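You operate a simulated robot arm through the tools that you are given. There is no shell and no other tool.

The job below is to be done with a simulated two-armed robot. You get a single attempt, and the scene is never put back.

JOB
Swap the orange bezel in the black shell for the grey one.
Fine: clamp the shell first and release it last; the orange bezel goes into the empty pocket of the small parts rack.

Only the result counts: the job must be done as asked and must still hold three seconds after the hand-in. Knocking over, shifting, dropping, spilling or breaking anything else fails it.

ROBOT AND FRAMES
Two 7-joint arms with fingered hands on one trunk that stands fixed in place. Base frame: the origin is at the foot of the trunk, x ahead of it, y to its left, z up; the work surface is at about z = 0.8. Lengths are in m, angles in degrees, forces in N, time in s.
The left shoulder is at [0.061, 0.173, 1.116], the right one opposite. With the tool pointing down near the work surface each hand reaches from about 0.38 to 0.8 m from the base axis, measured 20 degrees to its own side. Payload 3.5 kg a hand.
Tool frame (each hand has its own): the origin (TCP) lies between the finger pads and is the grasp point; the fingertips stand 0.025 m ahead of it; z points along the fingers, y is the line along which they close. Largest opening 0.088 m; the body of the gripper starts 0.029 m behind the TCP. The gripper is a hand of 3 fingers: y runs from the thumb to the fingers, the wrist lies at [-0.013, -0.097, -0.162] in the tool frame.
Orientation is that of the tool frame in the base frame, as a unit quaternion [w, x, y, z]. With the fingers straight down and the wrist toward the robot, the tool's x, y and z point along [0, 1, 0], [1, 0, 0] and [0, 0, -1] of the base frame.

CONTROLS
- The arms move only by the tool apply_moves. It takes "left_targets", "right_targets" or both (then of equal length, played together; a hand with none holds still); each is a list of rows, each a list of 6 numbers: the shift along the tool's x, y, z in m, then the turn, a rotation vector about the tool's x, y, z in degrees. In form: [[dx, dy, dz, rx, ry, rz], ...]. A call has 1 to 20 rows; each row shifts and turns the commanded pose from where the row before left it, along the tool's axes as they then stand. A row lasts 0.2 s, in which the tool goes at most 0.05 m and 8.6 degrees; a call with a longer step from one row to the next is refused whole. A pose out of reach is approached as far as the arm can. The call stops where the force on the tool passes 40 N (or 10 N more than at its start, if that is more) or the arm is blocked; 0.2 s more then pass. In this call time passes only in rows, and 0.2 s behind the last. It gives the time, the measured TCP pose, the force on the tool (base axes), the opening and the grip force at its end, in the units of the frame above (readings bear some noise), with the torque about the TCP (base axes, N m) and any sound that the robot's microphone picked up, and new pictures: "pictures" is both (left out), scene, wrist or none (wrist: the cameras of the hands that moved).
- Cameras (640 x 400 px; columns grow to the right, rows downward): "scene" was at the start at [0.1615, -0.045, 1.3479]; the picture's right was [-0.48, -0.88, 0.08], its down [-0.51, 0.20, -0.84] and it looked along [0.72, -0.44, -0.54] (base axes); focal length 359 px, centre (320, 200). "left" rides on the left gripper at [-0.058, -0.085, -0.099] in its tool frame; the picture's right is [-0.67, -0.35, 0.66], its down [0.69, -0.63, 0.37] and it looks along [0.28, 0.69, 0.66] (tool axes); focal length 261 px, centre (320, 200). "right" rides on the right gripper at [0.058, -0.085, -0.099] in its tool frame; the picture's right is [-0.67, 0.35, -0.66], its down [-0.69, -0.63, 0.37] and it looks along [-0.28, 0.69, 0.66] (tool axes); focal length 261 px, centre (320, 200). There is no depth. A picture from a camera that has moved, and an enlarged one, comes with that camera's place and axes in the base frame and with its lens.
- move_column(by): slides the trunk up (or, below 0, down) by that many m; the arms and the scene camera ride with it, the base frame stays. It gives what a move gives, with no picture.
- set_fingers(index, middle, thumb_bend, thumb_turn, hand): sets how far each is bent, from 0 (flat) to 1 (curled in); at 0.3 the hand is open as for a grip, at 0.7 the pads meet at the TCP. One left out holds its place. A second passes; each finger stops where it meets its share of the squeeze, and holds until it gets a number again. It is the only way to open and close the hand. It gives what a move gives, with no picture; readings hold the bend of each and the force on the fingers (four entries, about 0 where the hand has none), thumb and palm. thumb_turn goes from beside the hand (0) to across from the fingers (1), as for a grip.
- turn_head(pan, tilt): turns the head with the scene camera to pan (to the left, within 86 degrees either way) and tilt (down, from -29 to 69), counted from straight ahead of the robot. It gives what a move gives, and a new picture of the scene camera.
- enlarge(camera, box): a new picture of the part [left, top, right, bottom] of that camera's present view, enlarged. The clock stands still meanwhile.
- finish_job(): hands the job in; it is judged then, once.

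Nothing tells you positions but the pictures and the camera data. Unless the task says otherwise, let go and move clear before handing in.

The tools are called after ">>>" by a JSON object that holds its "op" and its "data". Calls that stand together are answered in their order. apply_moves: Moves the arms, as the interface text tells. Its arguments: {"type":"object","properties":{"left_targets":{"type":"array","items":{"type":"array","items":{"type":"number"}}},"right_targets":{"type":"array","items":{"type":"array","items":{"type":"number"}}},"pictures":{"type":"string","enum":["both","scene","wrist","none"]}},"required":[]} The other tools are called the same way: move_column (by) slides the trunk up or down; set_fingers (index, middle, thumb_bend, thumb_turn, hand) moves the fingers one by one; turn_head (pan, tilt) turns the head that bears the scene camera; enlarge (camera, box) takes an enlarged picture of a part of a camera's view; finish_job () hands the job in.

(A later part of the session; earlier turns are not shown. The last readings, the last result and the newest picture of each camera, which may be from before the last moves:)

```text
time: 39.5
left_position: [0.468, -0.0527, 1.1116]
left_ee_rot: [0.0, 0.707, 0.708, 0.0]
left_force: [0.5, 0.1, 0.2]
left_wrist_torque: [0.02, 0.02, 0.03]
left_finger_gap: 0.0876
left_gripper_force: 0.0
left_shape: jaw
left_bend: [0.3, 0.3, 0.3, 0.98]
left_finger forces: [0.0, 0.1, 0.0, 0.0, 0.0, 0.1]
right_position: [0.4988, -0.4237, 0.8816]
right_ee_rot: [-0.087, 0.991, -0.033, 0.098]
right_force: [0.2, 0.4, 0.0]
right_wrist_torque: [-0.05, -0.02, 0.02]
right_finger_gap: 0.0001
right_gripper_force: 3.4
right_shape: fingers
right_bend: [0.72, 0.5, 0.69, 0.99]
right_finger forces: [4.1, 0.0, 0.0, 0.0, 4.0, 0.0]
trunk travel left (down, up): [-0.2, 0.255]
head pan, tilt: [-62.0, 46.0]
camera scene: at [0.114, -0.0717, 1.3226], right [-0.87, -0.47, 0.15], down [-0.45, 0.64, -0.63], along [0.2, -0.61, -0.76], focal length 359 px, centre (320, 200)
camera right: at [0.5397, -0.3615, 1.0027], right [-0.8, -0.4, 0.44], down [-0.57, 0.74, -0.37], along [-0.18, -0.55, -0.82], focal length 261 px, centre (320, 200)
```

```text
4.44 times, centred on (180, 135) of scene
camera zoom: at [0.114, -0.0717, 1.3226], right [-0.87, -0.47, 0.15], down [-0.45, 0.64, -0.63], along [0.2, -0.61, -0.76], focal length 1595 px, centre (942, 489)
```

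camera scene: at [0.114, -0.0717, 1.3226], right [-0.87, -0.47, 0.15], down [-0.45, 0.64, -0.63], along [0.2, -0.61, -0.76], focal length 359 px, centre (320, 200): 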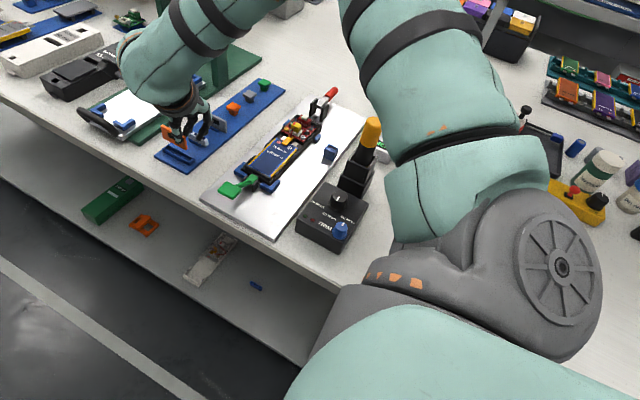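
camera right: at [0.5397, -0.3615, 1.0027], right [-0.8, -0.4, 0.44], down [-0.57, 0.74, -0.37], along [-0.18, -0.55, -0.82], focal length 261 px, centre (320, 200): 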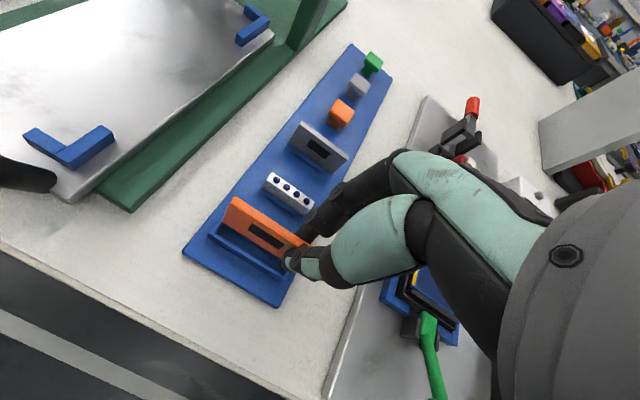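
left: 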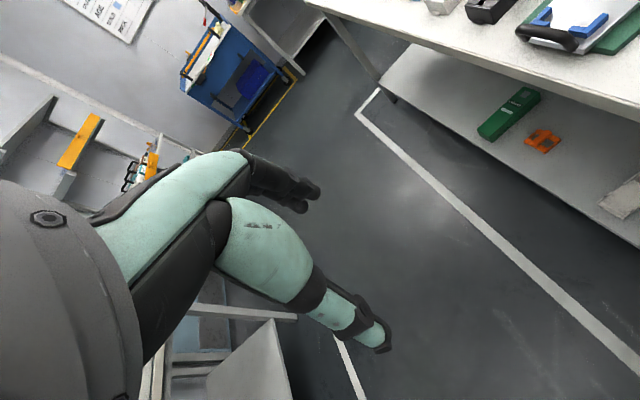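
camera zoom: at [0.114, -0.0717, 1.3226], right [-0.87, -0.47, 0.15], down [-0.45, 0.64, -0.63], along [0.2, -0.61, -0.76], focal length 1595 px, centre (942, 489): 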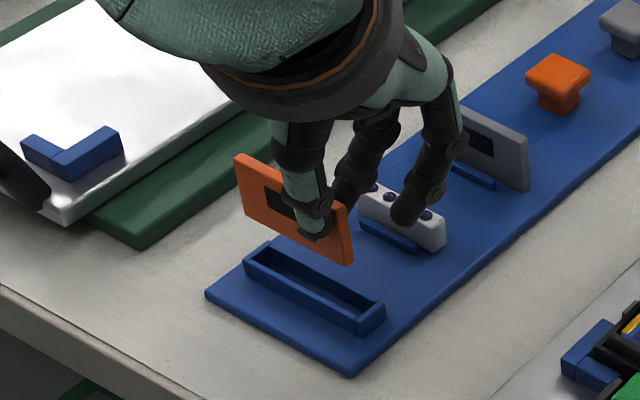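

The bezel now hangs square about 2 cm over the pocket, within about a millimetre of the pocket centre by my estimate. I'll bring the spare middle finger in a little so it stays clear of the white strip, and zoom in to check the ends.

>>> {"op": "set_fingers", "data": {"hand": "right", "middle": 0.58}}

>>> {"op": "enlarge", "data": {"camera": "right", "box": [205, 190, 275, 260]}}

>>> {"op": "enlarge", "data": {"camera": "right", "box": [250, 230, 310, 290]}}

>>> {"op": "enlarge", "data": {"camera": "scene", "box": [155, 115, 215, 175]}}

```text
time: 40.5
left_position: [0.4672, -0.0515, 1.1112]
left_ee_rot: [0.0, 0.707, 0.707, 0.0]
left_force: [0.1, 0.3, 0.6]
left_wrist_torque: [0.02, -0.02, 0.03]
left_finger_gap: 0.0878
left_gripper_force: 0.0
left_shape: jaw
left_bend: [0.3, 0.3, 0.3, 0.98]
left_finger forces: [0.1, 0.0, 0.0, 0.0, 0.0, 0.0]
right_position: [0.4996, -0.4246, 0.8844]
right_ee_rot: [-0.087, 0.991, -0.034, 0.099]
right_force: [0.5, 0.1, -0.5]
right_wrist_torque: [0.0, -0.05, -0.01]
right_finger_gap: 0.0001
right_gripper_force: 4.0
right_shape: fingers
right_bend: [0.72, 0.57, 0.69, 0.99]
right_finger forces: [3.9, 0.0, 0.0, 0.1, 3.9, 0.1]
trunk travel left (down, up): [-0.2, 0.255]
head pan, tilt: [-62.0, 46.0]
```

```text
5.71 times, centred on (240, 225) of right
camera zoom: at [0.5395, -0.3611, 1.0034], right [-0.8, -0.4, 0.44], down [-0.57, 0.74, -0.37], along [-0.18, -0.55, -0.82], focal length 1489 px, centre (777, 57)
```

zoom: 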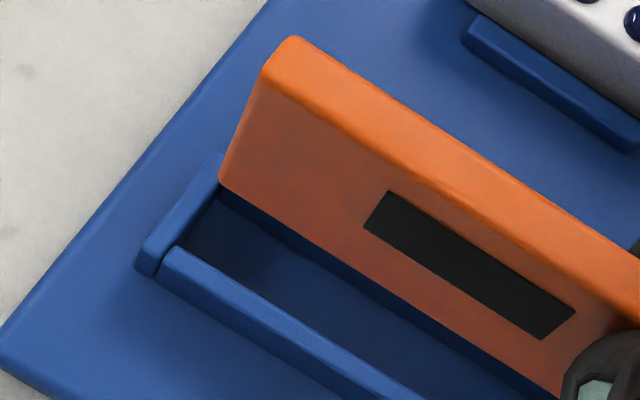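

```text
6.67 times, centred on (280, 260) of right
camera zoom: at [0.5395, -0.3611, 1.0034], right [-0.8, -0.4, 0.44], down [-0.57, 0.74, -0.37], along [-0.18, -0.55, -0.82], focal length 1738 px, centre (587, -200)
```

zoom: 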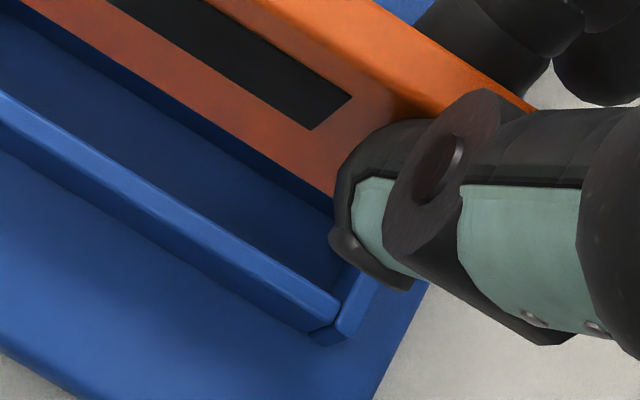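

```text
6.67 times, centred on (185, 145) of scene
camera zoom: at [0.1136, -0.0714, 1.3227], right [-0.87, -0.47, 0.15], down [-0.45, 0.64, -0.63], along [0.2, -0.61, -0.76], focal length 2392 px, centre (1220, 567)
```

zoom: 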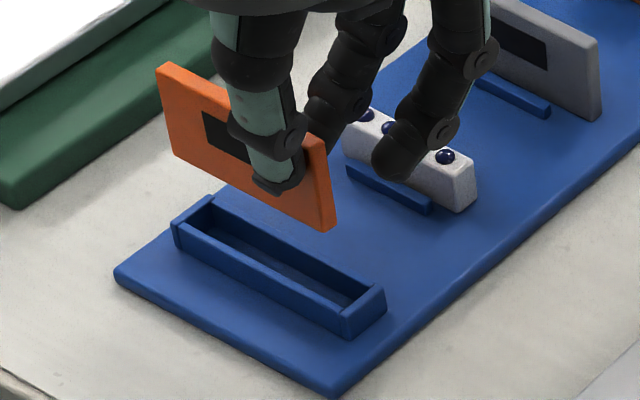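

Alignment looks good within about a millimetre. I'll make the small correction and lower 2 cm so the bezel's bottom sits just above the rim.

>>> {"op": "apply_moves", "data": {"right_targets": [[-0.0022, 0.0023, 0.0095, 0, 0, 0], [-0.0021, 0.0023, 0.0095, 0, 0, 0]], "pictures": "none"}}

>>> {"op": "enlarge", "data": {"camera": "right", "box": [205, 190, 315, 300]}}

>>> {"op": "enlarge", "data": {"camera": "scene", "box": [155, 115, 215, 175]}}

```text
time: 41.1
left_position: [0.4678, -0.0532, 1.1111]
left_ee_rot: [0.001, 0.707, 0.707, 0.0]
left_force: [0.0, -0.2, 0.0]
left_wrist_torque: [0.0, -0.03, -0.01]
left_finger_gap: 0.0875
left_gripper_force: 0.1
left_shape: jaw
left_bend: [0.3, 0.3, 0.3, 0.98]
left_finger forces: [0.0, 0.0, 0.0, 0.0, 0.0, 0.1]
right_position: [0.4988, -0.4247, 0.8627]
right_ee_rot: [-0.086, 0.991, -0.032, 0.098]
right_force: [-0.5, -0.5, 0.0]
right_wrist_torque: [-0.04, 0.0, -0.03]
right_finger_gap: 0.0002
right_gripper_force: 4.2
right_shape: fingers
right_bend: [0.72, 0.57, 0.69, 0.99]
right_finger forces: [3.9, 0.1, 0.1, 0.0, 3.9, 0.0]
trunk travel left (down, up): [-0.2, 0.255]
head pan, tilt: [-62.0, 46.0]
```

```text
3.64 times, centred on (260, 245) of right
camera zoom: at [0.5396, -0.3626, 0.983], right [-0.8, -0.4, 0.44], down [-0.57, 0.74, -0.37], along [-0.18, -0.55, -0.82], focal length 948 px, centre (538, 36)
```

zoom: 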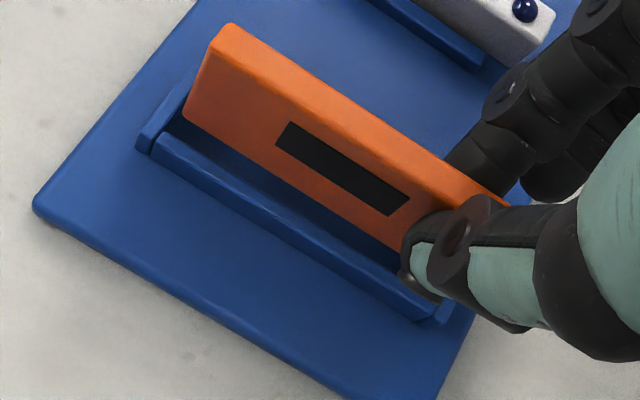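

```text
6.67 times, centred on (185, 145) of scene
camera zoom: at [0.1138, -0.0716, 1.3226], right [-0.87, -0.47, 0.15], down [-0.45, 0.64, -0.63], along [0.2, -0.61, -0.76], focal length 2392 px, centre (1220, 567)
```

zoom: 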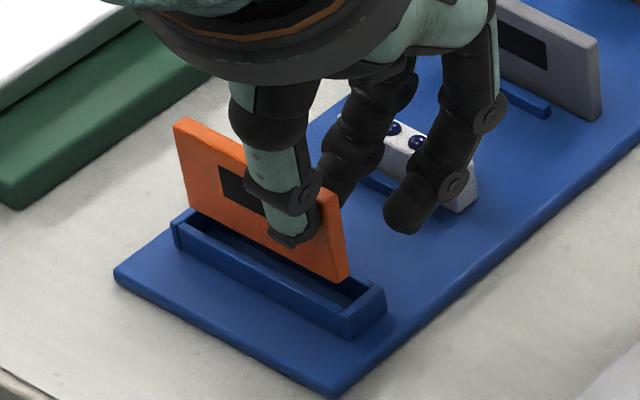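

Both cameras agree that the bezel is centred over the pocket to within about 1 mm. I'll lower it into the pocket slowly.

>>> {"op": "apply_moves", "data": {"right_targets": [[-0.0008, 0.0007, 0.0039, 0, 0, 0], [-0.0008, 0.0007, 0.0039, 0, 0, 0], [-0.0006, 0.0005, 0.0029, 0, 0, 0]], "pictures": "none"}}

>>> {"op": "enlarge", "data": {"camera": "right", "box": [205, 190, 315, 300]}}

>>> {"op": "enlarge", "data": {"camera": "scene", "box": [155, 115, 215, 175]}}

```text
time: 41.9
left_position: [0.4687, -0.0533, 1.1122]
left_ee_rot: [0.0, 0.707, 0.707, 0.0]
left_force: [-0.2, -0.2, -0.6]
left_wrist_torque: [0.01, -0.01, 0.0]
left_finger_gap: 0.0878
left_gripper_force: 0.1
left_shape: jaw
left_bend: [0.3, 0.3, 0.3, 0.98]
left_finger forces: [0.0, 0.1, 0.0, 0.0, 0.0, 0.1]
right_position: [0.4974, -0.4241, 0.8519]
right_ee_rot: [-0.087, 0.991, -0.032, 0.099]
right_force: [-0.7, 0.5, -0.2]
right_wrist_torque: [0.0, 0.01, 0.02]
right_finger_gap: 0.0
right_gripper_force: 3.9
right_shape: fingers
right_bend: [0.72, 0.57, 0.69, 0.99]
right_finger forces: [4.0, 0.1, 0.0, 0.0, 3.9, 0.0]
trunk travel left (down, up): [-0.2, 0.255]
head pan, tilt: [-62.0, 46.0]
```

```text
3.64 times, centred on (260, 245) of right
camera zoom: at [0.5379, -0.3623, 0.9728], right [-0.8, -0.4, 0.44], down [-0.57, 0.74, -0.37], along [-0.18, -0.55, -0.82], focal length 948 px, centre (538, 36)
```

zoom: 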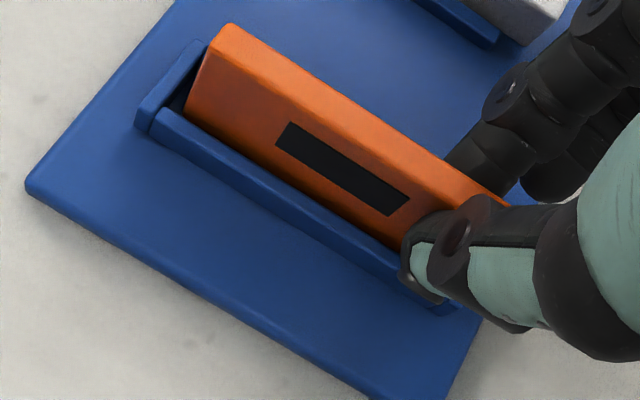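

```text
6.67 times, centred on (185, 145) of scene
camera zoom: at [0.1135, -0.0713, 1.3227], right [-0.87, -0.47, 0.15], down [-0.45, 0.64, -0.63], along [0.2, -0.61, -0.76], focal length 2392 px, centre (1220, 567)
```

zoom: 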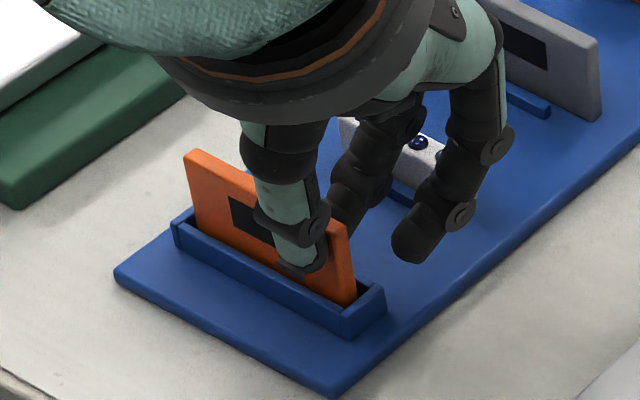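

The bezel is inside the pocket walls with no contact force. I'll lower the last few millimetres until it touches the floor.

>>> {"op": "apply_moves", "data": {"right_targets": [[-0.0006, 0.0005, 0.0029, 0, 0, 0], [-0.0004, 0.0004, 0.0019, 0, 0, 0]], "pictures": "none"}}

>>> {"op": "enlarge", "data": {"camera": "scene", "box": [155, 115, 215, 175]}}

```text
time: 42.5
left_position: [0.468, -0.0528, 1.1118]
left_ee_rot: [0.0, 0.707, 0.707, 0.0]
left_force: [0.6, 0.5, 0.0]
left_wrist_torque: [0.0, 0.02, -0.01]
left_finger_gap: 0.0876
left_gripper_force: 0.1
left_shape: jaw
left_bend: [0.3, 0.3, 0.3, 0.98]
left_finger forces: [0.0, 0.0, 0.0, 0.0, 0.0, 0.1]
right_position: [0.4961, -0.4248, 0.8499]
right_ee_rot: [-0.086, 0.991, -0.033, 0.099]
right_force: [-0.2, -0.1, -0.4]
right_wrist_torque: [-0.03, -0.01, -0.04]
right_finger_gap: 0.0
right_gripper_force: 3.8
right_shape: fingers
right_bend: [0.72, 0.57, 0.69, 0.99]
right_finger forces: [4.0, 0.0, 0.0, 0.2, 3.9, 0.0]
right hand out of reach, approached as far as the arm can: row 2
trunk travel left (down, up): [-0.2, 0.255]
head pan, tilt: [-62.0, 46.0]
```

```text
6.67 times, centred on (185, 145) of scene
camera zoom: at [0.1136, -0.0713, 1.3227], right [-0.87, -0.47, 0.15], down [-0.45, 0.64, -0.63], along [0.2, -0.61, -0.76], focal length 2392 px, centre (1220, 567)
```

zoom: 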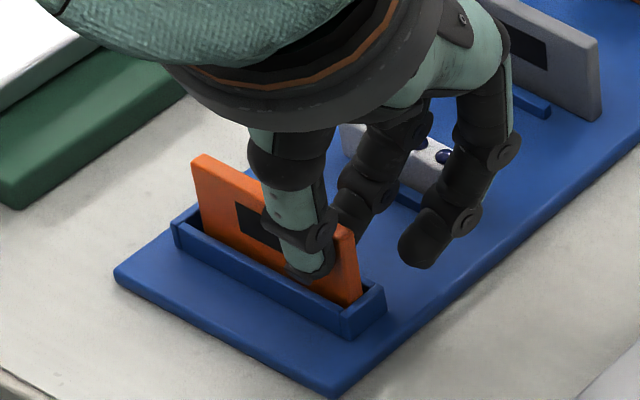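

The arm is at its reach limit at this height, but the bezel is already most of the way into the pocket. I'll check its position before lowering further with the trunk.

>>> {"op": "enlarge", "data": {"camera": "right", "box": [205, 190, 315, 300]}}

>>> {"op": "enlarge", "data": {"camera": "scene", "box": [165, 130, 205, 165]}}

```text
3.64 times, centred on (260, 245) of right
camera zoom: at [0.5364, -0.3629, 0.971], right [-0.8, -0.4, 0.44], down [-0.57, 0.74, -0.37], along [-0.18, -0.55, -0.82], focal length 948 px, centre (538, 36)
```

zoom: 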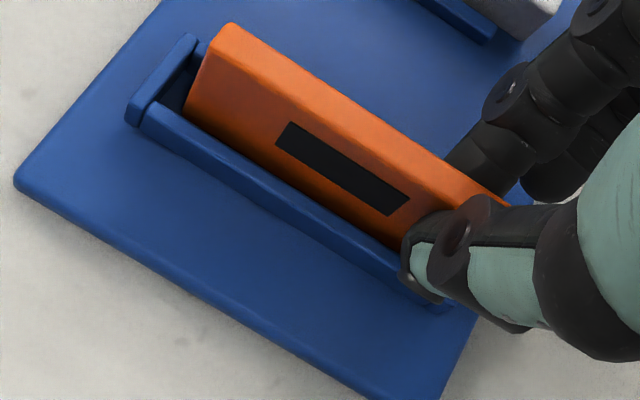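

```text
11.43 times, centred on (185, 148) of scene
camera zoom: at [0.1136, -0.0713, 1.3227], right [-0.87, -0.47, 0.15], down [-0.45, 0.64, -0.63], along [0.2, -0.61, -0.76], focal length 4101 px, centre (1863, 800)
```

zoom: 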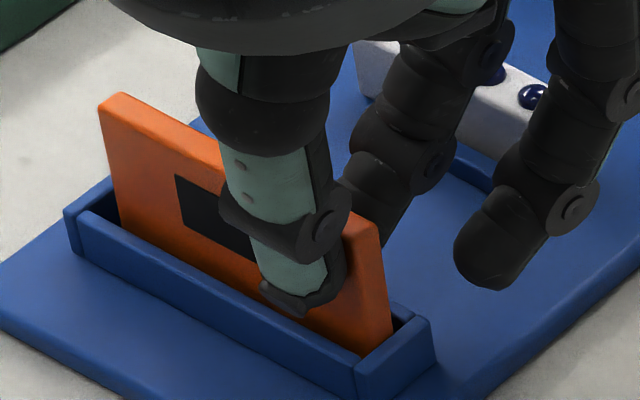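

It is inside the walls and about 5 mm deep, though it drifted about 2 mm toward the low-x wall. I'll lower the trunk 4 mm in small steps to continue down.

>>> {"op": "move_column", "data": {"by": -0.002}}

```text
time: 43.0
left_position: [0.4675, -0.0526, 1.1109]
left_ee_rot: [-0.001, 0.708, 0.707, 0.0]
left_force: [0.2, -0.5, -0.5]
left_wrist_torque: [0.03, 0.01, 0.01]
left_finger_gap: 0.0873
left_gripper_force: 0.0
left_shape: jaw
left_bend: [0.3, 0.3, 0.3, 0.98]
left_finger forces: [0.0, 0.1, 0.1, 0.1, 0.0, 0.0]
right_position: [0.4954, -0.4242, 0.849]
right_ee_rot: [-0.087, 0.991, -0.033, 0.1]
right_force: [0.3, 0.2, 0.7]
right_wrist_torque: [0.02, 0.0, -0.03]
right_finger_gap: 0.0003
right_gripper_force: 4.2
right_shape: fingers
right_bend: [0.72, 0.57, 0.69, 0.99]
right_finger forces: [4.1, 0.0, 0.1, 0.0, 3.9, 0.1]
trunk travel left (down, up): [-0.198, 0.257]
head pan, tilt: [-62.0, 46.0]
```

>>> {"op": "apply_moves", "data": {"right_targets": [[0.0017, -0.0001, 0.0003, 0, 0, 0]], "pictures": "none"}}

>>> {"op": "move_column", "data": {"by": -0.002}}

>>> {"op": "enlarge", "data": {"camera": "right", "box": [205, 190, 315, 300]}}

>>> {"op": "enlarge", "data": {"camera": "scene", "box": [165, 130, 205, 165]}}

```text
time: 43.4
left_position: [0.4685, -0.0525, 1.1112]
left_ee_rot: [0.0, 0.707, 0.707, 0.0]
left_force: [0.1, -0.5, 0.5]
left_wrist_torque: [0.02, -0.05, -0.03]
left_finger_gap: 0.0879
left_gripper_force: 0.2
left_shape: jaw
left_bend: [0.3, 0.3, 0.3, 0.98]
left_finger forces: [0.0, 0.1, 0.1, 0.0, 0.0, 0.1]
right_position: [0.4996, -0.4249, 0.8476]
right_ee_rot: [-0.087, 0.991, -0.033, 0.099]
right_force: [-0.4, 0.4, 0.1]
right_wrist_torque: [0.0, 0.02, 0.0]
right_finger_gap: 0.0
right_gripper_force: 4.4
right_shape: fingers
right_bend: [0.72, 0.57, 0.69, 0.99]
right_finger forces: [4.0, 0.0, 0.1, 0.1, 3.8, 0.1]
trunk travel left (down, up): [-0.198, 0.257]
head pan, tilt: [-62.0, 46.0]
```

```text
time: 43.9
left_position: [0.4676, -0.0508, 1.1076]
left_ee_rot: [-0.001, 0.707, 0.707, 0.001]
left_force: [-0.6, 0.0, -0.5]
left_wrist_torque: [0.02, 0.0, 0.0]
left_finger_gap: 0.0875
left_gripper_force: 0.0
left_shape: jaw
left_bend: [0.3, 0.3, 0.3, 0.98]
left_finger forces: [0.1, 0.1, 0.0, 0.0, 0.0, 0.0]
right_position: [0.4991, -0.4233, 0.8462]
right_ee_rot: [-0.087, 0.991, -0.033, 0.1]
right_force: [0.9, -0.3, 2.3]
right_wrist_torque: [0.02, -0.05, -0.03]
right_finger_gap: 0.0002
right_gripper_force: 4.4
right_shape: fingers
right_bend: [0.72, 0.57, 0.69, 0.99]
right_finger forces: [4.0, 0.0, 0.0, 0.0, 4.1, 0.0]
trunk travel left (down, up): [-0.196, 0.259]
head pan, tilt: [-62.0, 46.0]
```

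```text
3.64 times, centred on (260, 245) of right
camera zoom: at [0.5383, -0.3622, 0.9673], right [-0.8, -0.4, 0.44], down [-0.57, 0.74, -0.37], along [-0.18, -0.55, -0.82], focal length 948 px, centre (538, 36)
```

zoom: 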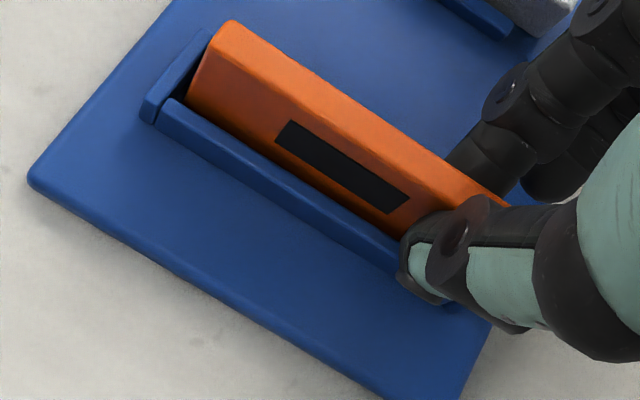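

```text
11.43 times, centred on (185, 148) of scene
camera zoom: at [0.1157, -0.071, 1.318], right [-0.87, -0.47, 0.16], down [-0.45, 0.64, -0.62], along [0.19, -0.61, -0.77], focal length 4101 px, centre (1863, 800)
```

zoom: 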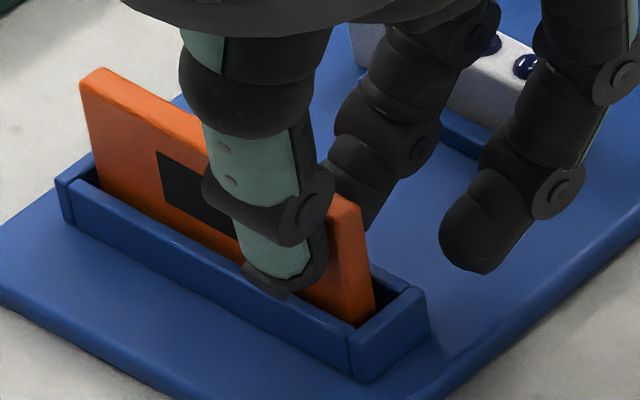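

There is about 2 N upward, so the bezel has reached the floor. I'll release gently, opening the thumb and index slightly with the thumb turn held where it is.

>>> {"op": "set_fingers", "data": {"hand": "right", "index": 0.68, "thumb_bend": 0.65, "thumb_turn": 0.99}}

>>> {"op": "enlarge", "data": {"camera": "right", "box": [205, 190, 315, 300]}}

>>> {"op": "enlarge", "data": {"camera": "scene", "box": [165, 130, 205, 165]}}

```text
time: 44.9
left_position: [0.4671, -0.0527, 1.108]
left_ee_rot: [0.0, 0.707, 0.708, 0.0]
left_force: [0.1, -0.5, -0.3]
left_wrist_torque: [0.02, 0.0, -0.02]
left_finger_gap: 0.0876
left_gripper_force: 0.2
left_shape: jaw
left_bend: [0.3, 0.3, 0.3, 0.98]
left_finger forces: [0.0, 0.0, 0.0, 0.0, 0.0, 0.0]
right_position: [0.4992, -0.4248, 0.8459]
right_ee_rot: [-0.087, 0.991, -0.033, 0.1]
right_force: [0.3, 1.0, -0.4]
right_wrist_torque: [-0.04, -0.01, -0.02]
right_finger_gap: 0.0054
right_gripper_force: 0.0
right_shape: fingers
right_bend: [0.68, 0.57, 0.65, 1.0]
right_finger forces: [0.0, 0.1, 0.0, 0.0, 0.1, 0.1]
trunk travel left (down, up): [-0.196, 0.259]
head pan, tilt: [-62.0, 46.0]
```

```text
3.64 times, centred on (260, 245) of right
camera zoom: at [0.5386, -0.3624, 0.967], right [-0.8, -0.4, 0.44], down [-0.57, 0.74, -0.37], along [-0.18, -0.55, -0.82], focal length 948 px, centre (538, 36)
```

zoom: 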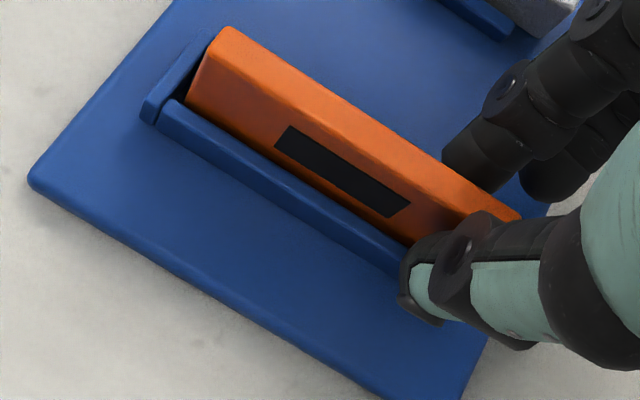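

```text
11.43 times, centred on (185, 148) of scene
camera zoom: at [0.1162, -0.0713, 1.3179], right [-0.87, -0.47, 0.16], down [-0.45, 0.64, -0.62], along [0.19, -0.61, -0.77], focal length 4101 px, centre (1863, 800)
```

zoom: 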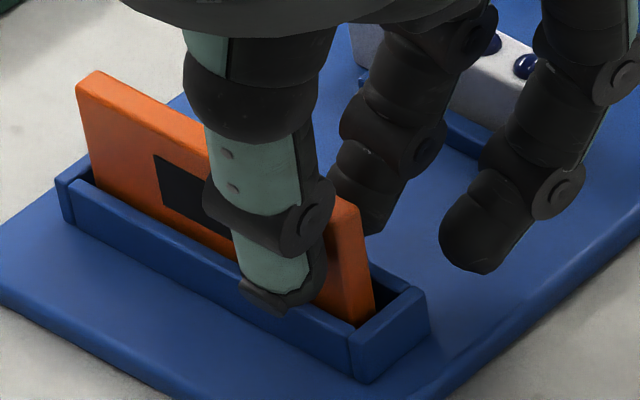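

Released: the bezel stands in the pocket. I'll open a bit wider and lift straight up, clear of it.

>>> {"op": "set_fingers", "data": {"hand": "right", "index": 0.62, "thumb_bend": 0.6}}

>>> {"op": "apply_moves", "data": {"right_targets": [[0.0019, -0.0018, -0.0097, 0, 0, 0], [0.0029, -0.0027, -0.0145, 0, 0, 0], [0.0057, -0.0053, -0.029, 0, 0, 0], [0.0057, -0.0053, -0.029, 0, 0, 0]], "pictures": "both"}}

>>> {"op": "enlarge", "data": {"camera": "scene", "box": [155, 115, 215, 175]}}

>>> {"op": "enlarge", "data": {"camera": "right", "box": [190, 200, 310, 310]}}

```text
time: 45.9
left_position: [0.4679, -0.0536, 1.1075]
left_ee_rot: [0.001, 0.707, 0.707, 0.0]
left_force: [-0.7, 0.0, -0.5]
left_wrist_torque: [0.02, 0.0, 0.01]
left_finger_gap: 0.0874
left_gripper_force: 0.1
left_shape: jaw
left_bend: [0.3, 0.3, 0.3, 0.98]
left_finger forces: [0.0, 0.0, 0.1, 0.0, 0.0, 0.0]
right_position: [0.4995, -0.4244, 0.8466]
right_ee_rot: [-0.086, 0.991, -0.033, 0.098]
right_force: [1.0, 0.2, -0.2]
right_wrist_torque: [-0.02, 0.0, 0.0]
right_finger_gap: 0.0168
right_gripper_force: 0.1
right_shape: fingers
right_bend: [0.62, 0.57, 0.6, 1.0]
right_finger forces: [0.1, 0.1, 0.0, 0.1, 0.0, 0.0]
trunk travel left (down, up): [-0.196, 0.259]
head pan, tilt: [-62.0, 46.0]
```

```text
time: 46.9
left_position: [0.4671, -0.0521, 1.1084]
left_ee_rot: [0.0, 0.707, 0.707, 0.001]
left_force: [0.7, -0.2, -0.7]
left_wrist_torque: [0.03, 0.03, -0.02]
left_finger_gap: 0.0875
left_gripper_force: 0.1
left_shape: jaw
left_bend: [0.3, 0.3, 0.3, 0.98]
left_finger forces: [0.0, 0.1, 0.1, 0.1, 0.0, 0.1]
right_position: [0.4973, -0.4256, 0.9331]
right_ee_rot: [-0.087, 0.991, -0.033, 0.1]
right_force: [0.3, 0.3, 0.6]
right_wrist_torque: [-0.01, -0.04, 0.02]
right_finger_gap: 0.017
right_gripper_force: 0.2
right_shape: fingers
right_bend: [0.62, 0.57, 0.6, 1.0]
right_finger forces: [0.0, 0.0, 0.0, 0.0, 0.0, 0.1]
trunk travel left (down, up): [-0.196, 0.259]
head pan, tilt: [-62.0, 46.0]
camera scene: at [0.1154, -0.0709, 1.3181], right [-0.87, -0.47, 0.16], down [-0.45, 0.64, -0.62], along [0.19, -0.61, -0.77], focal length 359 px, centre (320, 200)
camera right: at [0.5375, -0.3633, 1.0531], right [-0.8, -0.4, 0.44], down [-0.57, 0.74, -0.37], along [-0.18, -0.55, -0.82], focal length 261 px, centre (320, 200)
```

scene: 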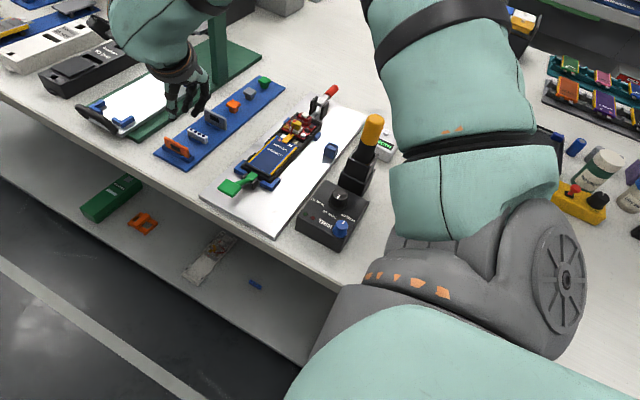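
right: 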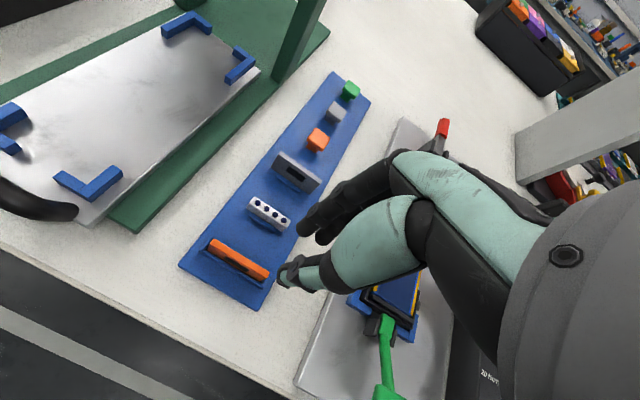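

```text
6.67 times, centred on (185, 145) of scene
camera zoom: at [0.1154, -0.0709, 1.3181], right [-0.87, -0.47, 0.16], down [-0.45, 0.64, -0.62], along [0.19, -0.61, -0.77], focal length 2392 px, centre (1220, 567)
```

zoom: 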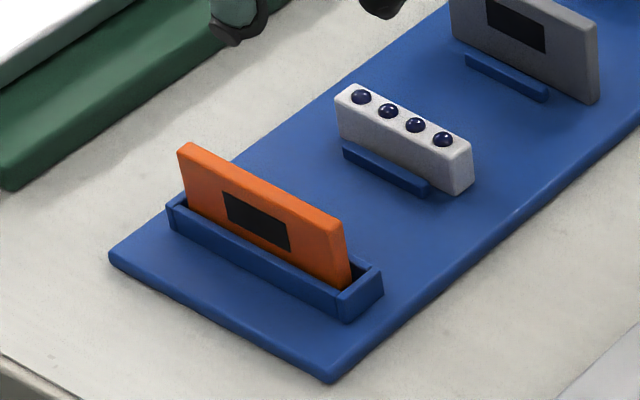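

```text
3.64 times, centred on (250, 255) of right
camera zoom: at [0.5375, -0.3633, 1.0531], right [-0.8, -0.4, 0.44], down [-0.57, 0.74, -0.37], along [-0.18, -0.55, -0.82], focal length 948 px, centre (574, 0)
```

zoom: 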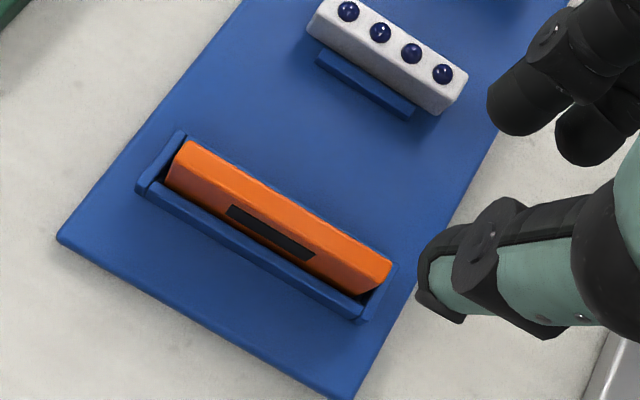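

The orange bezel is standing in the previously empty pocket. Next I'll restore the trunk height, level the hand, and move over the grey bezel for a precise look.

>>> {"op": "move_column", "data": {"by": 0.004}}

>>> {"op": "apply_moves", "data": {"right_targets": [[0, 0, -0.01, -5.0, -5.64, -1.86], [0, 0, -0.01, -5.0, -5.64, -1.86], [0.006, 0.03, 0, 0, 0, 0], [0.006, 0.03, 0, 0, 0, 0]], "pictures": "both"}}

>>> {"op": "enlarge", "data": {"camera": "right", "box": [180, 170, 340, 320]}}

>>> {"op": "enlarge", "data": {"camera": "scene", "box": [170, 80, 250, 160]}}

```text
time: 47.5
left_position: [0.4667, -0.0525, 1.112]
left_ee_rot: [0.0, 0.707, 0.707, 0.0]
left_force: [0.1, 0.1, -0.1]
left_wrist_torque: [0.03, -0.02, 0.03]
left_finger_gap: 0.0877
left_gripper_force: 0.1
left_shape: jaw
left_bend: [0.3, 0.3, 0.3, 0.98]
left_finger forces: [0.0, 0.0, 0.1, 0.0, 0.0, 0.0]
right_position: [0.4969, -0.425, 0.9356]
right_ee_rot: [-0.087, 0.991, -0.033, 0.099]
right_force: [0.9, 0.0, 1.1]
right_wrist_torque: [0.01, 0.01, 0.02]
right_finger_gap: 0.0172
right_gripper_force: 0.1
right_shape: fingers
right_bend: [0.62, 0.57, 0.6, 1.0]
right_finger forces: [0.0, 0.0, 0.0, 0.1, 0.0, 0.0]
trunk travel left (down, up): [-0.2, 0.255]
head pan, tilt: [-62.0, 46.0]
```

```text
time: 48.5
left_position: [0.4673, -0.0527, 1.113]
left_ee_rot: [-0.001, 0.707, 0.707, 0.0]
left_force: [-0.5, -0.4, -0.3]
left_wrist_torque: [0.02, -0.04, 0.01]
left_finger_gap: 0.0879
left_gripper_force: 0.1
left_shape: jaw
left_bend: [0.3, 0.3, 0.3, 0.98]
left_finger forces: [0.1, 0.0, 0.0, 0.0, 0.1, 0.1]
right_position: [0.5082, -0.4867, 0.9542]
right_ee_rot: [0.0, 1.0, 0.0, 0.002]
right_force: [-0.3, 0.5, -0.4]
right_wrist_torque: [0.01, 0.01, 0.02]
right_finger_gap: 0.017
right_gripper_force: 0.1
right_shape: fingers
right_bend: [0.62, 0.57, 0.6, 1.0]
right_finger forces: [0.1, 0.0, 0.0, 0.0, 0.1, 0.1]
trunk travel left (down, up): [-0.2, 0.255]
head pan, tilt: [-62.0, 46.0]
camera scene: at [0.1137, -0.0718, 1.3226], right [-0.87, -0.47, 0.15], down [-0.45, 0.64, -0.63], along [0.2, -0.61, -0.76], focal length 359 px, centre (320, 200)
camera right: at [0.5649, -0.4024, 1.0527], right [-0.67, -0.35, 0.65], down [-0.68, 0.63, -0.37], along [-0.28, -0.69, -0.66], focal length 261 px, centre (320, 200)
```

scene: 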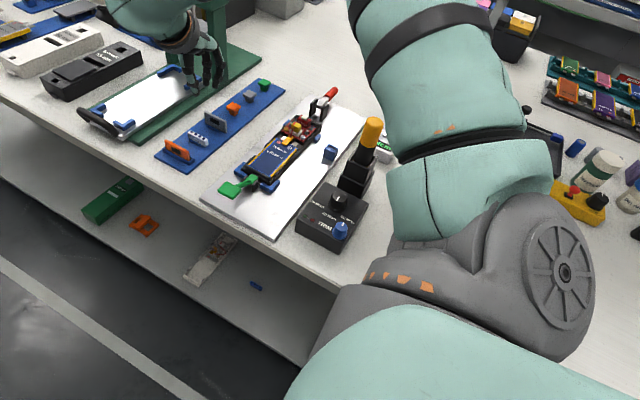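
right: 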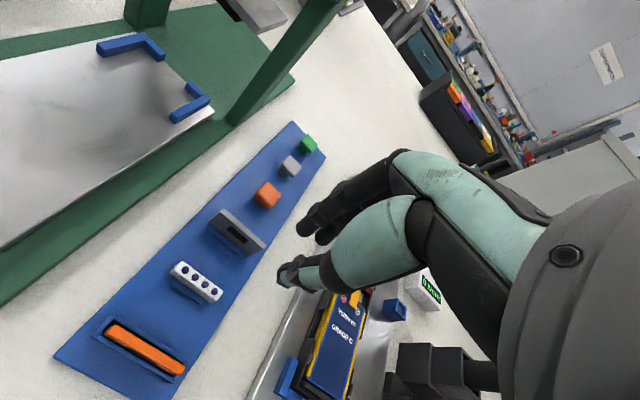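

```text
2.67 times, centred on (260, 245) of right
camera zoom: at [0.5649, -0.4024, 1.0527], right [-0.67, -0.35, 0.65], down [-0.68, 0.63, -0.37], along [-0.28, -0.69, -0.66], focal length 695 px, centre (480, 80)
```

zoom: 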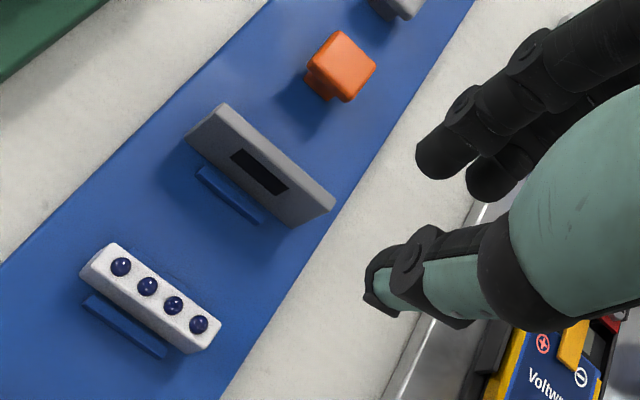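

```text
5.00 times, centred on (210, 120) of scene
camera zoom: at [0.1137, -0.0718, 1.3226], right [-0.87, -0.47, 0.15], down [-0.45, 0.64, -0.63], along [0.2, -0.61, -0.76], focal length 1794 px, centre (870, 600)
```

zoom: 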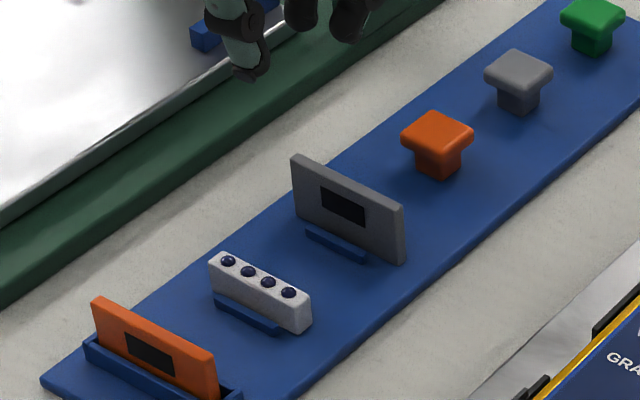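

The hand is level again and the grey bezel is well seen: x 0.5005–0.553, y ≈ −0.528, top z ≈ 0.8375. I'll set a suitable opening and move over its low-x end, the same relative grip position that clears the shell's red block.

>>> {"op": "set_fingers", "data": {"hand": "right", "index": 0.55, "middle": 0.5, "thumb_bend": 0.55, "thumb_turn": 0.98}}

>>> {"op": "apply_moves", "data": {"right_targets": [[-0.0025, 0.021, 0.0, 0, 0, 0], [-0.0025, 0.0205, 0.02, 0, 0, 0], [0, 0, 0.035, 0, 0, 0]], "pictures": "none"}}

>>> {"op": "enlarge", "data": {"camera": "right", "box": [200, 180, 340, 310]}}

>>> {"op": "enlarge", "data": {"camera": "scene", "box": [180, 70, 250, 150]}}

```text
time: 49.5
left_position: [0.4678, -0.0522, 1.1131]
left_ee_rot: [0.0, 0.707, 0.708, 0.0]
left_force: [0.6, 0.8, 0.6]
left_wrist_torque: [-0.02, 0.01, 0.04]
left_finger_gap: 0.0876
left_gripper_force: 0.0
left_shape: jaw
left_bend: [0.3, 0.3, 0.3, 0.98]
left_finger forces: [0.0, 0.1, 0.0, 0.0, 0.1, 0.0]
right_position: [0.5072, -0.4863, 0.9544]
right_ee_rot: [0.0, 1.0, -0.001, 0.001]
right_force: [-0.1, 0.0, 0.3]
right_wrist_torque: [-0.01, 0.01, -0.01]
right_finger_gap: 0.0301
right_gripper_force: 0.1
right_shape: fingers
right_bend: [0.55, 0.5, 0.55, 0.99]
right_finger forces: [0.0, 0.0, 0.1, 0.0, 0.0, 0.0]
trunk travel left (down, up): [-0.2, 0.255]
head pan, tilt: [-62.0, 46.0]
```

```text
time: 50.3
left_position: [0.4669, -0.0526, 1.1123]
left_ee_rot: [-0.001, 0.707, 0.707, -0.001]
left_force: [1.3, 0.0, 0.0]
left_wrist_torque: [0.0, 0.06, -0.01]
left_finger_gap: 0.0876
left_gripper_force: 0.1
left_shape: jaw
left_bend: [0.3, 0.3, 0.3, 0.98]
left_finger forces: [0.0, 0.0, 0.1, 0.0, 0.0, 0.0]
right_position: [0.5029, -0.5292, 0.8998]
right_ee_rot: [0.0, 1.0, -0.001, 0.0]
right_force: [-0.8, -0.7, -0.1]
right_wrist_torque: [0.01, 0.01, 0.0]
right_finger_gap: 0.03
right_gripper_force: 0.0
right_shape: fingers
right_bend: [0.55, 0.5, 0.55, 0.99]
right_finger forces: [0.0, 0.0, 0.0, 0.0, 0.1, 0.0]
trunk travel left (down, up): [-0.2, 0.255]
head pan, tilt: [-62.0, 46.0]
```

```text
3.08 times, centred on (270, 245) of right
camera zoom: at [0.5597, -0.4441, 0.998], right [-0.67, -0.35, 0.66], down [-0.68, 0.63, -0.37], along [-0.29, -0.69, -0.66], focal length 802 px, centre (474, 62)
```

zoom: 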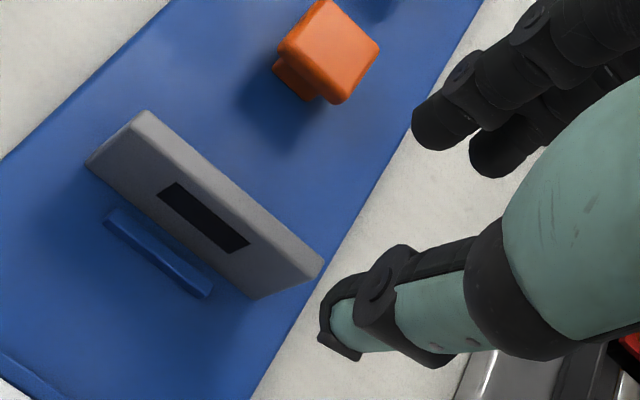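

```text
5.00 times, centred on (215, 110) of scene
camera zoom: at [0.1145, -0.0719, 1.3225], right [-0.87, -0.47, 0.15], down [-0.45, 0.64, -0.63], along [0.2, -0.61, -0.77], focal length 1794 px, centre (845, 650)
```

zoom: 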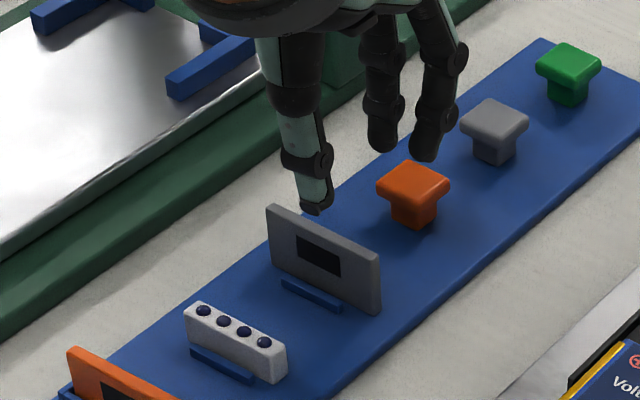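

>>> {"op": "apply_moves", "data": {"right_targets": [[0.0022, -0.003, 0.016, 0, 0, 0], [0, 0, 0.016, 0, 0, 0], [0, 0, 0.0165, 0, 0, 0]], "pictures": "none"}}

>>> {"op": "enlarge", "data": {"camera": "right", "box": [200, 180, 340, 310]}}

>>> {"op": "enlarge", "data": {"camera": "scene", "box": [180, 80, 240, 140]}}

```text
time: 51.1
left_position: [0.4674, -0.0516, 1.113]
left_ee_rot: [0.0, 0.707, 0.707, 0.001]
left_force: [-0.6, -0.8, 0.0]
left_wrist_torque: [0.01, 0.01, -0.03]
left_finger_gap: 0.0878
left_gripper_force: 0.0
left_shape: jaw
left_bend: [0.3, 0.3, 0.3, 0.98]
left_finger forces: [0.0, 0.1, 0.0, 0.0, 0.1, 0.0]
right_position: [0.4878, -0.5262, 0.8649]
right_ee_rot: [0.0, 1.0, -0.001, 0.0]
right_force: [0.7, 0.3, 0.8]
right_wrist_torque: [-0.01, 0.0, -0.01]
right_finger_gap: 0.0299
right_gripper_force: 0.0
right_shape: fingers
right_bend: [0.55, 0.5, 0.55, 0.99]
right_finger forces: [0.0, 0.0, 0.0, 0.1, 0.0, 0.0]
right hand out of reach, approached as far as the arm can: row 2, 3
trunk travel left (down, up): [-0.2, 0.255]
head pan, tilt: [-62.0, 46.0]
```

```text
3.08 times, centred on (270, 245) of right
camera zoom: at [0.5445, -0.4407, 0.9633], right [-0.67, -0.35, 0.65], down [-0.68, 0.63, -0.37], along [-0.28, -0.69, -0.66], focal length 802 px, centre (474, 62)
```

zoom: 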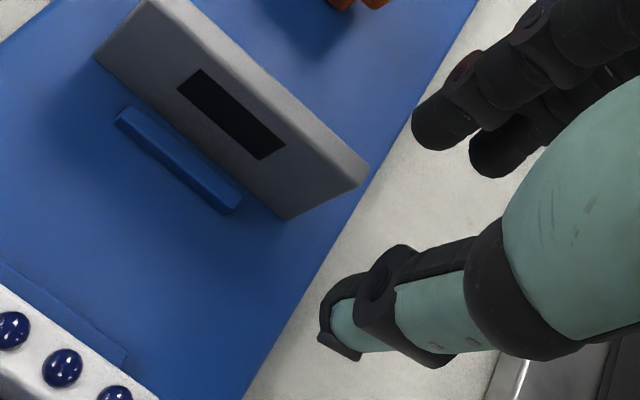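

```text
6.67 times, centred on (210, 110) of scene
camera zoom: at [0.1133, -0.0713, 1.3227], right [-0.87, -0.47, 0.15], down [-0.45, 0.64, -0.63], along [0.2, -0.61, -0.76], focal length 2392 px, centre (1053, 800)
```

zoom: 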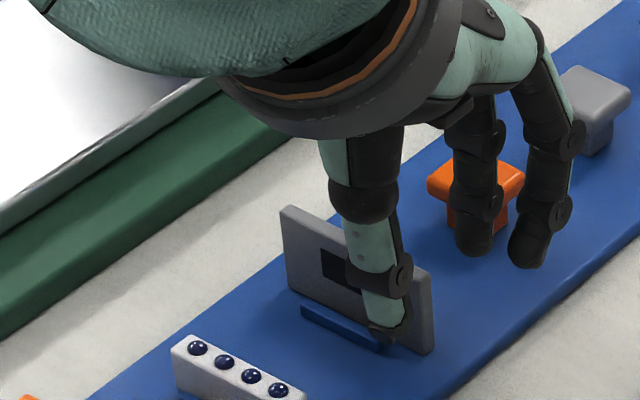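

At this height the arm runs out of reach. I'll raise the hand, lower the whole trunk by 5 cm (nothing is underneath), and then approach again.

>>> {"op": "apply_moves", "data": {"right_targets": [[0, 0, -0.035, 0, 0, 0], [0, 0, -0.04, 0, 0, 0]], "pictures": "none"}}

>>> {"op": "move_column", "data": {"by": -0.05}}

>>> {"op": "turn_head", "data": {"pan": -62, "tilt": 44}}

```text
time: 51.7
left_position: [0.4667, -0.0524, 1.1131]
left_ee_rot: [0.0, 0.707, 0.707, 0.001]
left_force: [-0.7, 0.6, -0.4]
left_wrist_torque: [0.02, -0.01, 0.02]
left_finger_gap: 0.0876
left_gripper_force: 0.0
left_shape: jaw
left_bend: [0.3, 0.3, 0.3, 0.98]
left_finger forces: [0.1, 0.0, 0.0, 0.1, 0.0, 0.0]
right_position: [0.4871, -0.5268, 0.9407]
right_ee_rot: [0.0, 1.0, -0.002, 0.001]
right_force: [-0.1, 0.4, 0.1]
right_wrist_torque: [-0.01, 0.0, -0.01]
right_finger_gap: 0.0299
right_gripper_force: 0.1
right_shape: fingers
right_bend: [0.55, 0.5, 0.55, 0.99]
right_finger forces: [0.1, 0.1, 0.0, 0.0, 0.0, 0.0]
trunk travel left (down, up): [-0.2, 0.255]
head pan, tilt: [-62.0, 46.0]
```

```text
time: 52.6
left_position: [0.467, -0.0523, 1.0622]
left_ee_rot: [0.001, 0.707, 0.707, 0.001]
left_force: [-0.5, 0.3, 0.5]
left_wrist_torque: [0.02, -0.03, -0.03]
left_finger_gap: 0.0872
left_gripper_force: 0.0
left_shape: jaw
left_bend: [0.3, 0.3, 0.3, 0.98]
left_finger forces: [0.1, 0.0, 0.0, 0.1, 0.1, 0.0]
right_position: [0.4874, -0.5262, 0.8915]
right_ee_rot: [0.0, 1.0, -0.002, 0.001]
right_force: [-0.1, 0.5, 0.6]
right_wrist_torque: [-0.01, -0.06, 0.0]
right_finger_gap: 0.0302
right_gripper_force: 0.0
right_shape: fingers
right_bend: [0.55, 0.5, 0.55, 0.99]
right_finger forces: [0.0, 0.1, 0.0, 0.1, 0.0, 0.0]
trunk travel left (down, up): [-0.15, 0.305]
head pan, tilt: [-62.0, 46.0]
```

```text
time: 53.2
left_position: [0.4671, -0.0523, 1.0619]
left_ee_rot: [0.0, 0.707, 0.707, 0.0]
left_force: [-0.2, 1.0, -0.6]
left_wrist_torque: [0.04, 0.0, -0.01]
left_finger_gap: 0.0876
left_gripper_force: 0.0
left_shape: jaw
left_bend: [0.3, 0.3, 0.3, 0.98]
left_finger forces: [0.0, 0.0, 0.0, 0.0, 0.0, 0.0]
right_position: [0.4881, -0.5256, 0.8917]
right_ee_rot: [0.0, 1.0, -0.002, 0.001]
right_force: [0.0, 0.0, -0.1]
right_wrist_torque: [-0.02, -0.02, 0.0]
right_finger_gap: 0.03
right_gripper_force: 0.0
right_shape: fingers
right_bend: [0.55, 0.5, 0.55, 0.99]
right_finger forces: [0.0, 0.0, 0.1, 0.0, 0.0, 0.0]
trunk travel left (down, up): [-0.15, 0.305]
head pan, tilt: [-62.0, 44.0]
camera scene: at [0.1502, -0.0727, 1.2634], right [-0.86, -0.47, 0.21], down [-0.49, 0.61, -0.62], along [0.16, -0.64, -0.76], focal length 359 px, centre (320, 200)
```

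scene: 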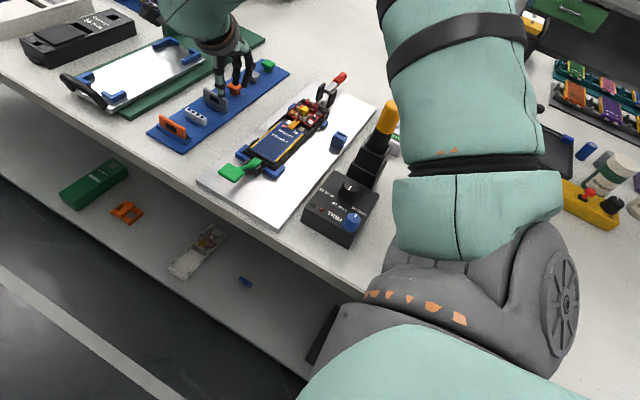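

>>> {"op": "apply_moves", "data": {"right_targets": [[0.0172, -0.001, 0, 0, 0, 0], [0, 0, 0.015, 0, 0, 0], [0, 0, 0.0125, 0, 0, 0]], "pictures": "none"}}

>>> {"op": "enlarge", "data": {"camera": "right", "box": [200, 180, 340, 310]}}

>>> {"op": "enlarge", "data": {"camera": "scene", "box": [180, 60, 240, 120]}}

```text
time: 54.0
left_position: [0.468, -0.0528, 1.0617]
left_ee_rot: [-0.001, 0.707, 0.707, 0.0]
left_force: [0.1, -0.2, -0.5]
left_wrist_torque: [-0.01, 0.02, -0.01]
left_finger_gap: 0.0877
left_gripper_force: 0.1
left_shape: jaw
left_bend: [0.3, 0.3, 0.3, 0.98]
left_finger forces: [0.0, 0.0, 0.0, 0.1, 0.0, 0.1]
right_position: [0.5048, -0.5278, 0.8613]
right_ee_rot: [0.0, 1.0, -0.001, 0.001]
right_force: [0.7, 0.0, 0.8]
right_wrist_torque: [0.01, 0.02, -0.03]
right_finger_gap: 0.0301
right_gripper_force: 0.0
right_shape: fingers
right_bend: [0.55, 0.5, 0.55, 0.99]
right_finger forces: [0.0, 0.0, 0.0, 0.0, 0.0, 0.1]
trunk travel left (down, up): [-0.15, 0.305]
head pan, tilt: [-62.0, 44.0]
```

```text
3.08 times, centred on (270, 245) of right
camera zoom: at [0.5627, -0.4413, 0.9596], right [-0.67, -0.35, 0.65], down [-0.68, 0.63, -0.37], along [-0.29, -0.69, -0.66], focal length 802 px, centre (474, 62)
```

zoom: 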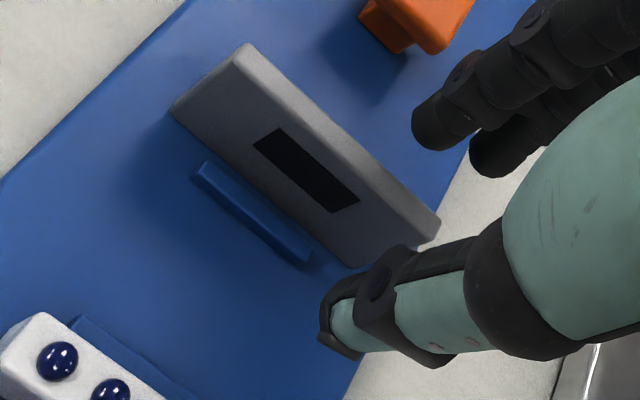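

```text
6.67 times, centred on (210, 90) of scene
camera zoom: at [0.1509, -0.0729, 1.2633], right [-0.86, -0.47, 0.21], down [-0.49, 0.61, -0.62], along [0.16, -0.64, -0.76], focal length 2392 px, centre (1053, 933)
```

zoom: 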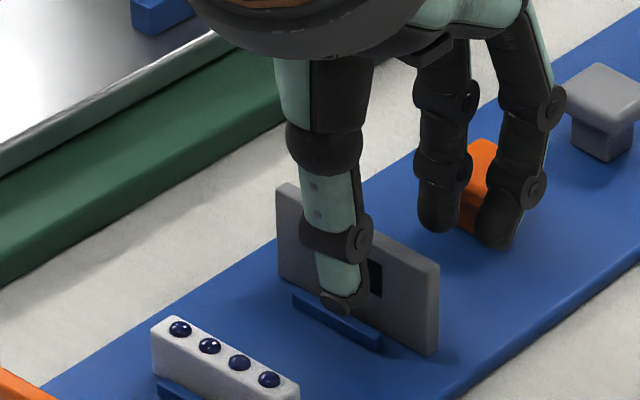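

Now the grey bezel is within reach. I'll go down the last centimetre to grip height.

>>> {"op": "apply_moves", "data": {"right_targets": [[0, -0.0005, 0.006, 0, 0, 0], [0, 0, 0.005, 0, 0, 0]], "pictures": "none"}}

>>> {"op": "enlarge", "data": {"camera": "right", "box": [200, 180, 340, 310]}}

>>> {"op": "enlarge", "data": {"camera": "scene", "box": [180, 60, 240, 120]}}

```text
time: 54.6
left_position: [0.4675, -0.053, 1.0623]
left_ee_rot: [0.0, 0.707, 0.707, 0.0]
left_force: [-0.7, 0.6, 0.4]
left_wrist_torque: [0.0, -0.01, 0.01]
left_finger_gap: 0.0876
left_gripper_force: 0.0
left_shape: jaw
left_bend: [0.3, 0.3, 0.3, 0.98]
left_finger forces: [0.0, 0.0, 0.0, 0.0, 0.1, 0.0]
right_position: [0.5051, -0.5259, 0.8519]
right_ee_rot: [0.0, 1.0, 0.0, 0.0]
right_force: [0.3, -0.7, 0.7]
right_wrist_torque: [0.01, -0.04, 0.01]
right_finger_gap: 0.0302
right_gripper_force: 0.0
right_shape: fingers
right_bend: [0.55, 0.5, 0.55, 0.99]
right_finger forces: [0.1, 0.0, 0.1, 0.1, 0.1, 0.0]
trunk travel left (down, up): [-0.15, 0.305]
head pan, tilt: [-62.0, 44.0]
```

```text
3.08 times, centred on (270, 245) of right
camera zoom: at [0.5625, -0.4408, 0.9497], right [-0.67, -0.35, 0.65], down [-0.68, 0.63, -0.37], along [-0.29, -0.69, -0.66], focal length 802 px, centre (474, 62)
```

zoom: 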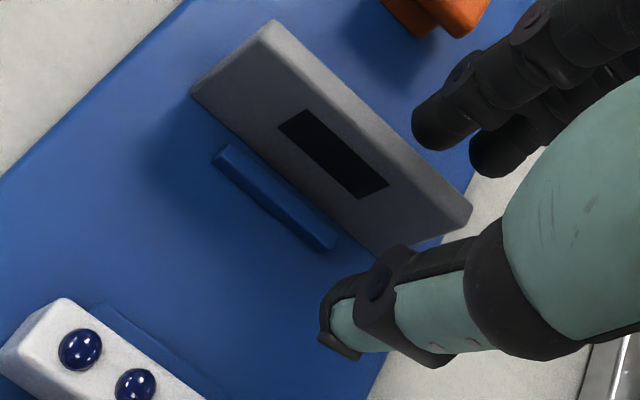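

```text
6.67 times, centred on (210, 90) of scene
camera zoom: at [0.1508, -0.0729, 1.2633], right [-0.86, -0.47, 0.21], down [-0.49, 0.61, -0.62], along [0.16, -0.64, -0.76], focal length 2392 px, centre (1053, 933)
```

zoom: 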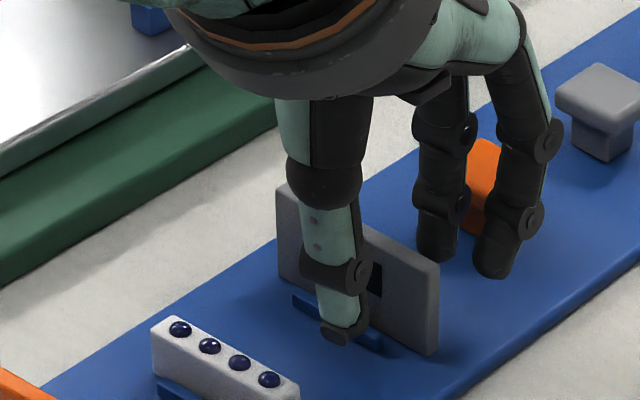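

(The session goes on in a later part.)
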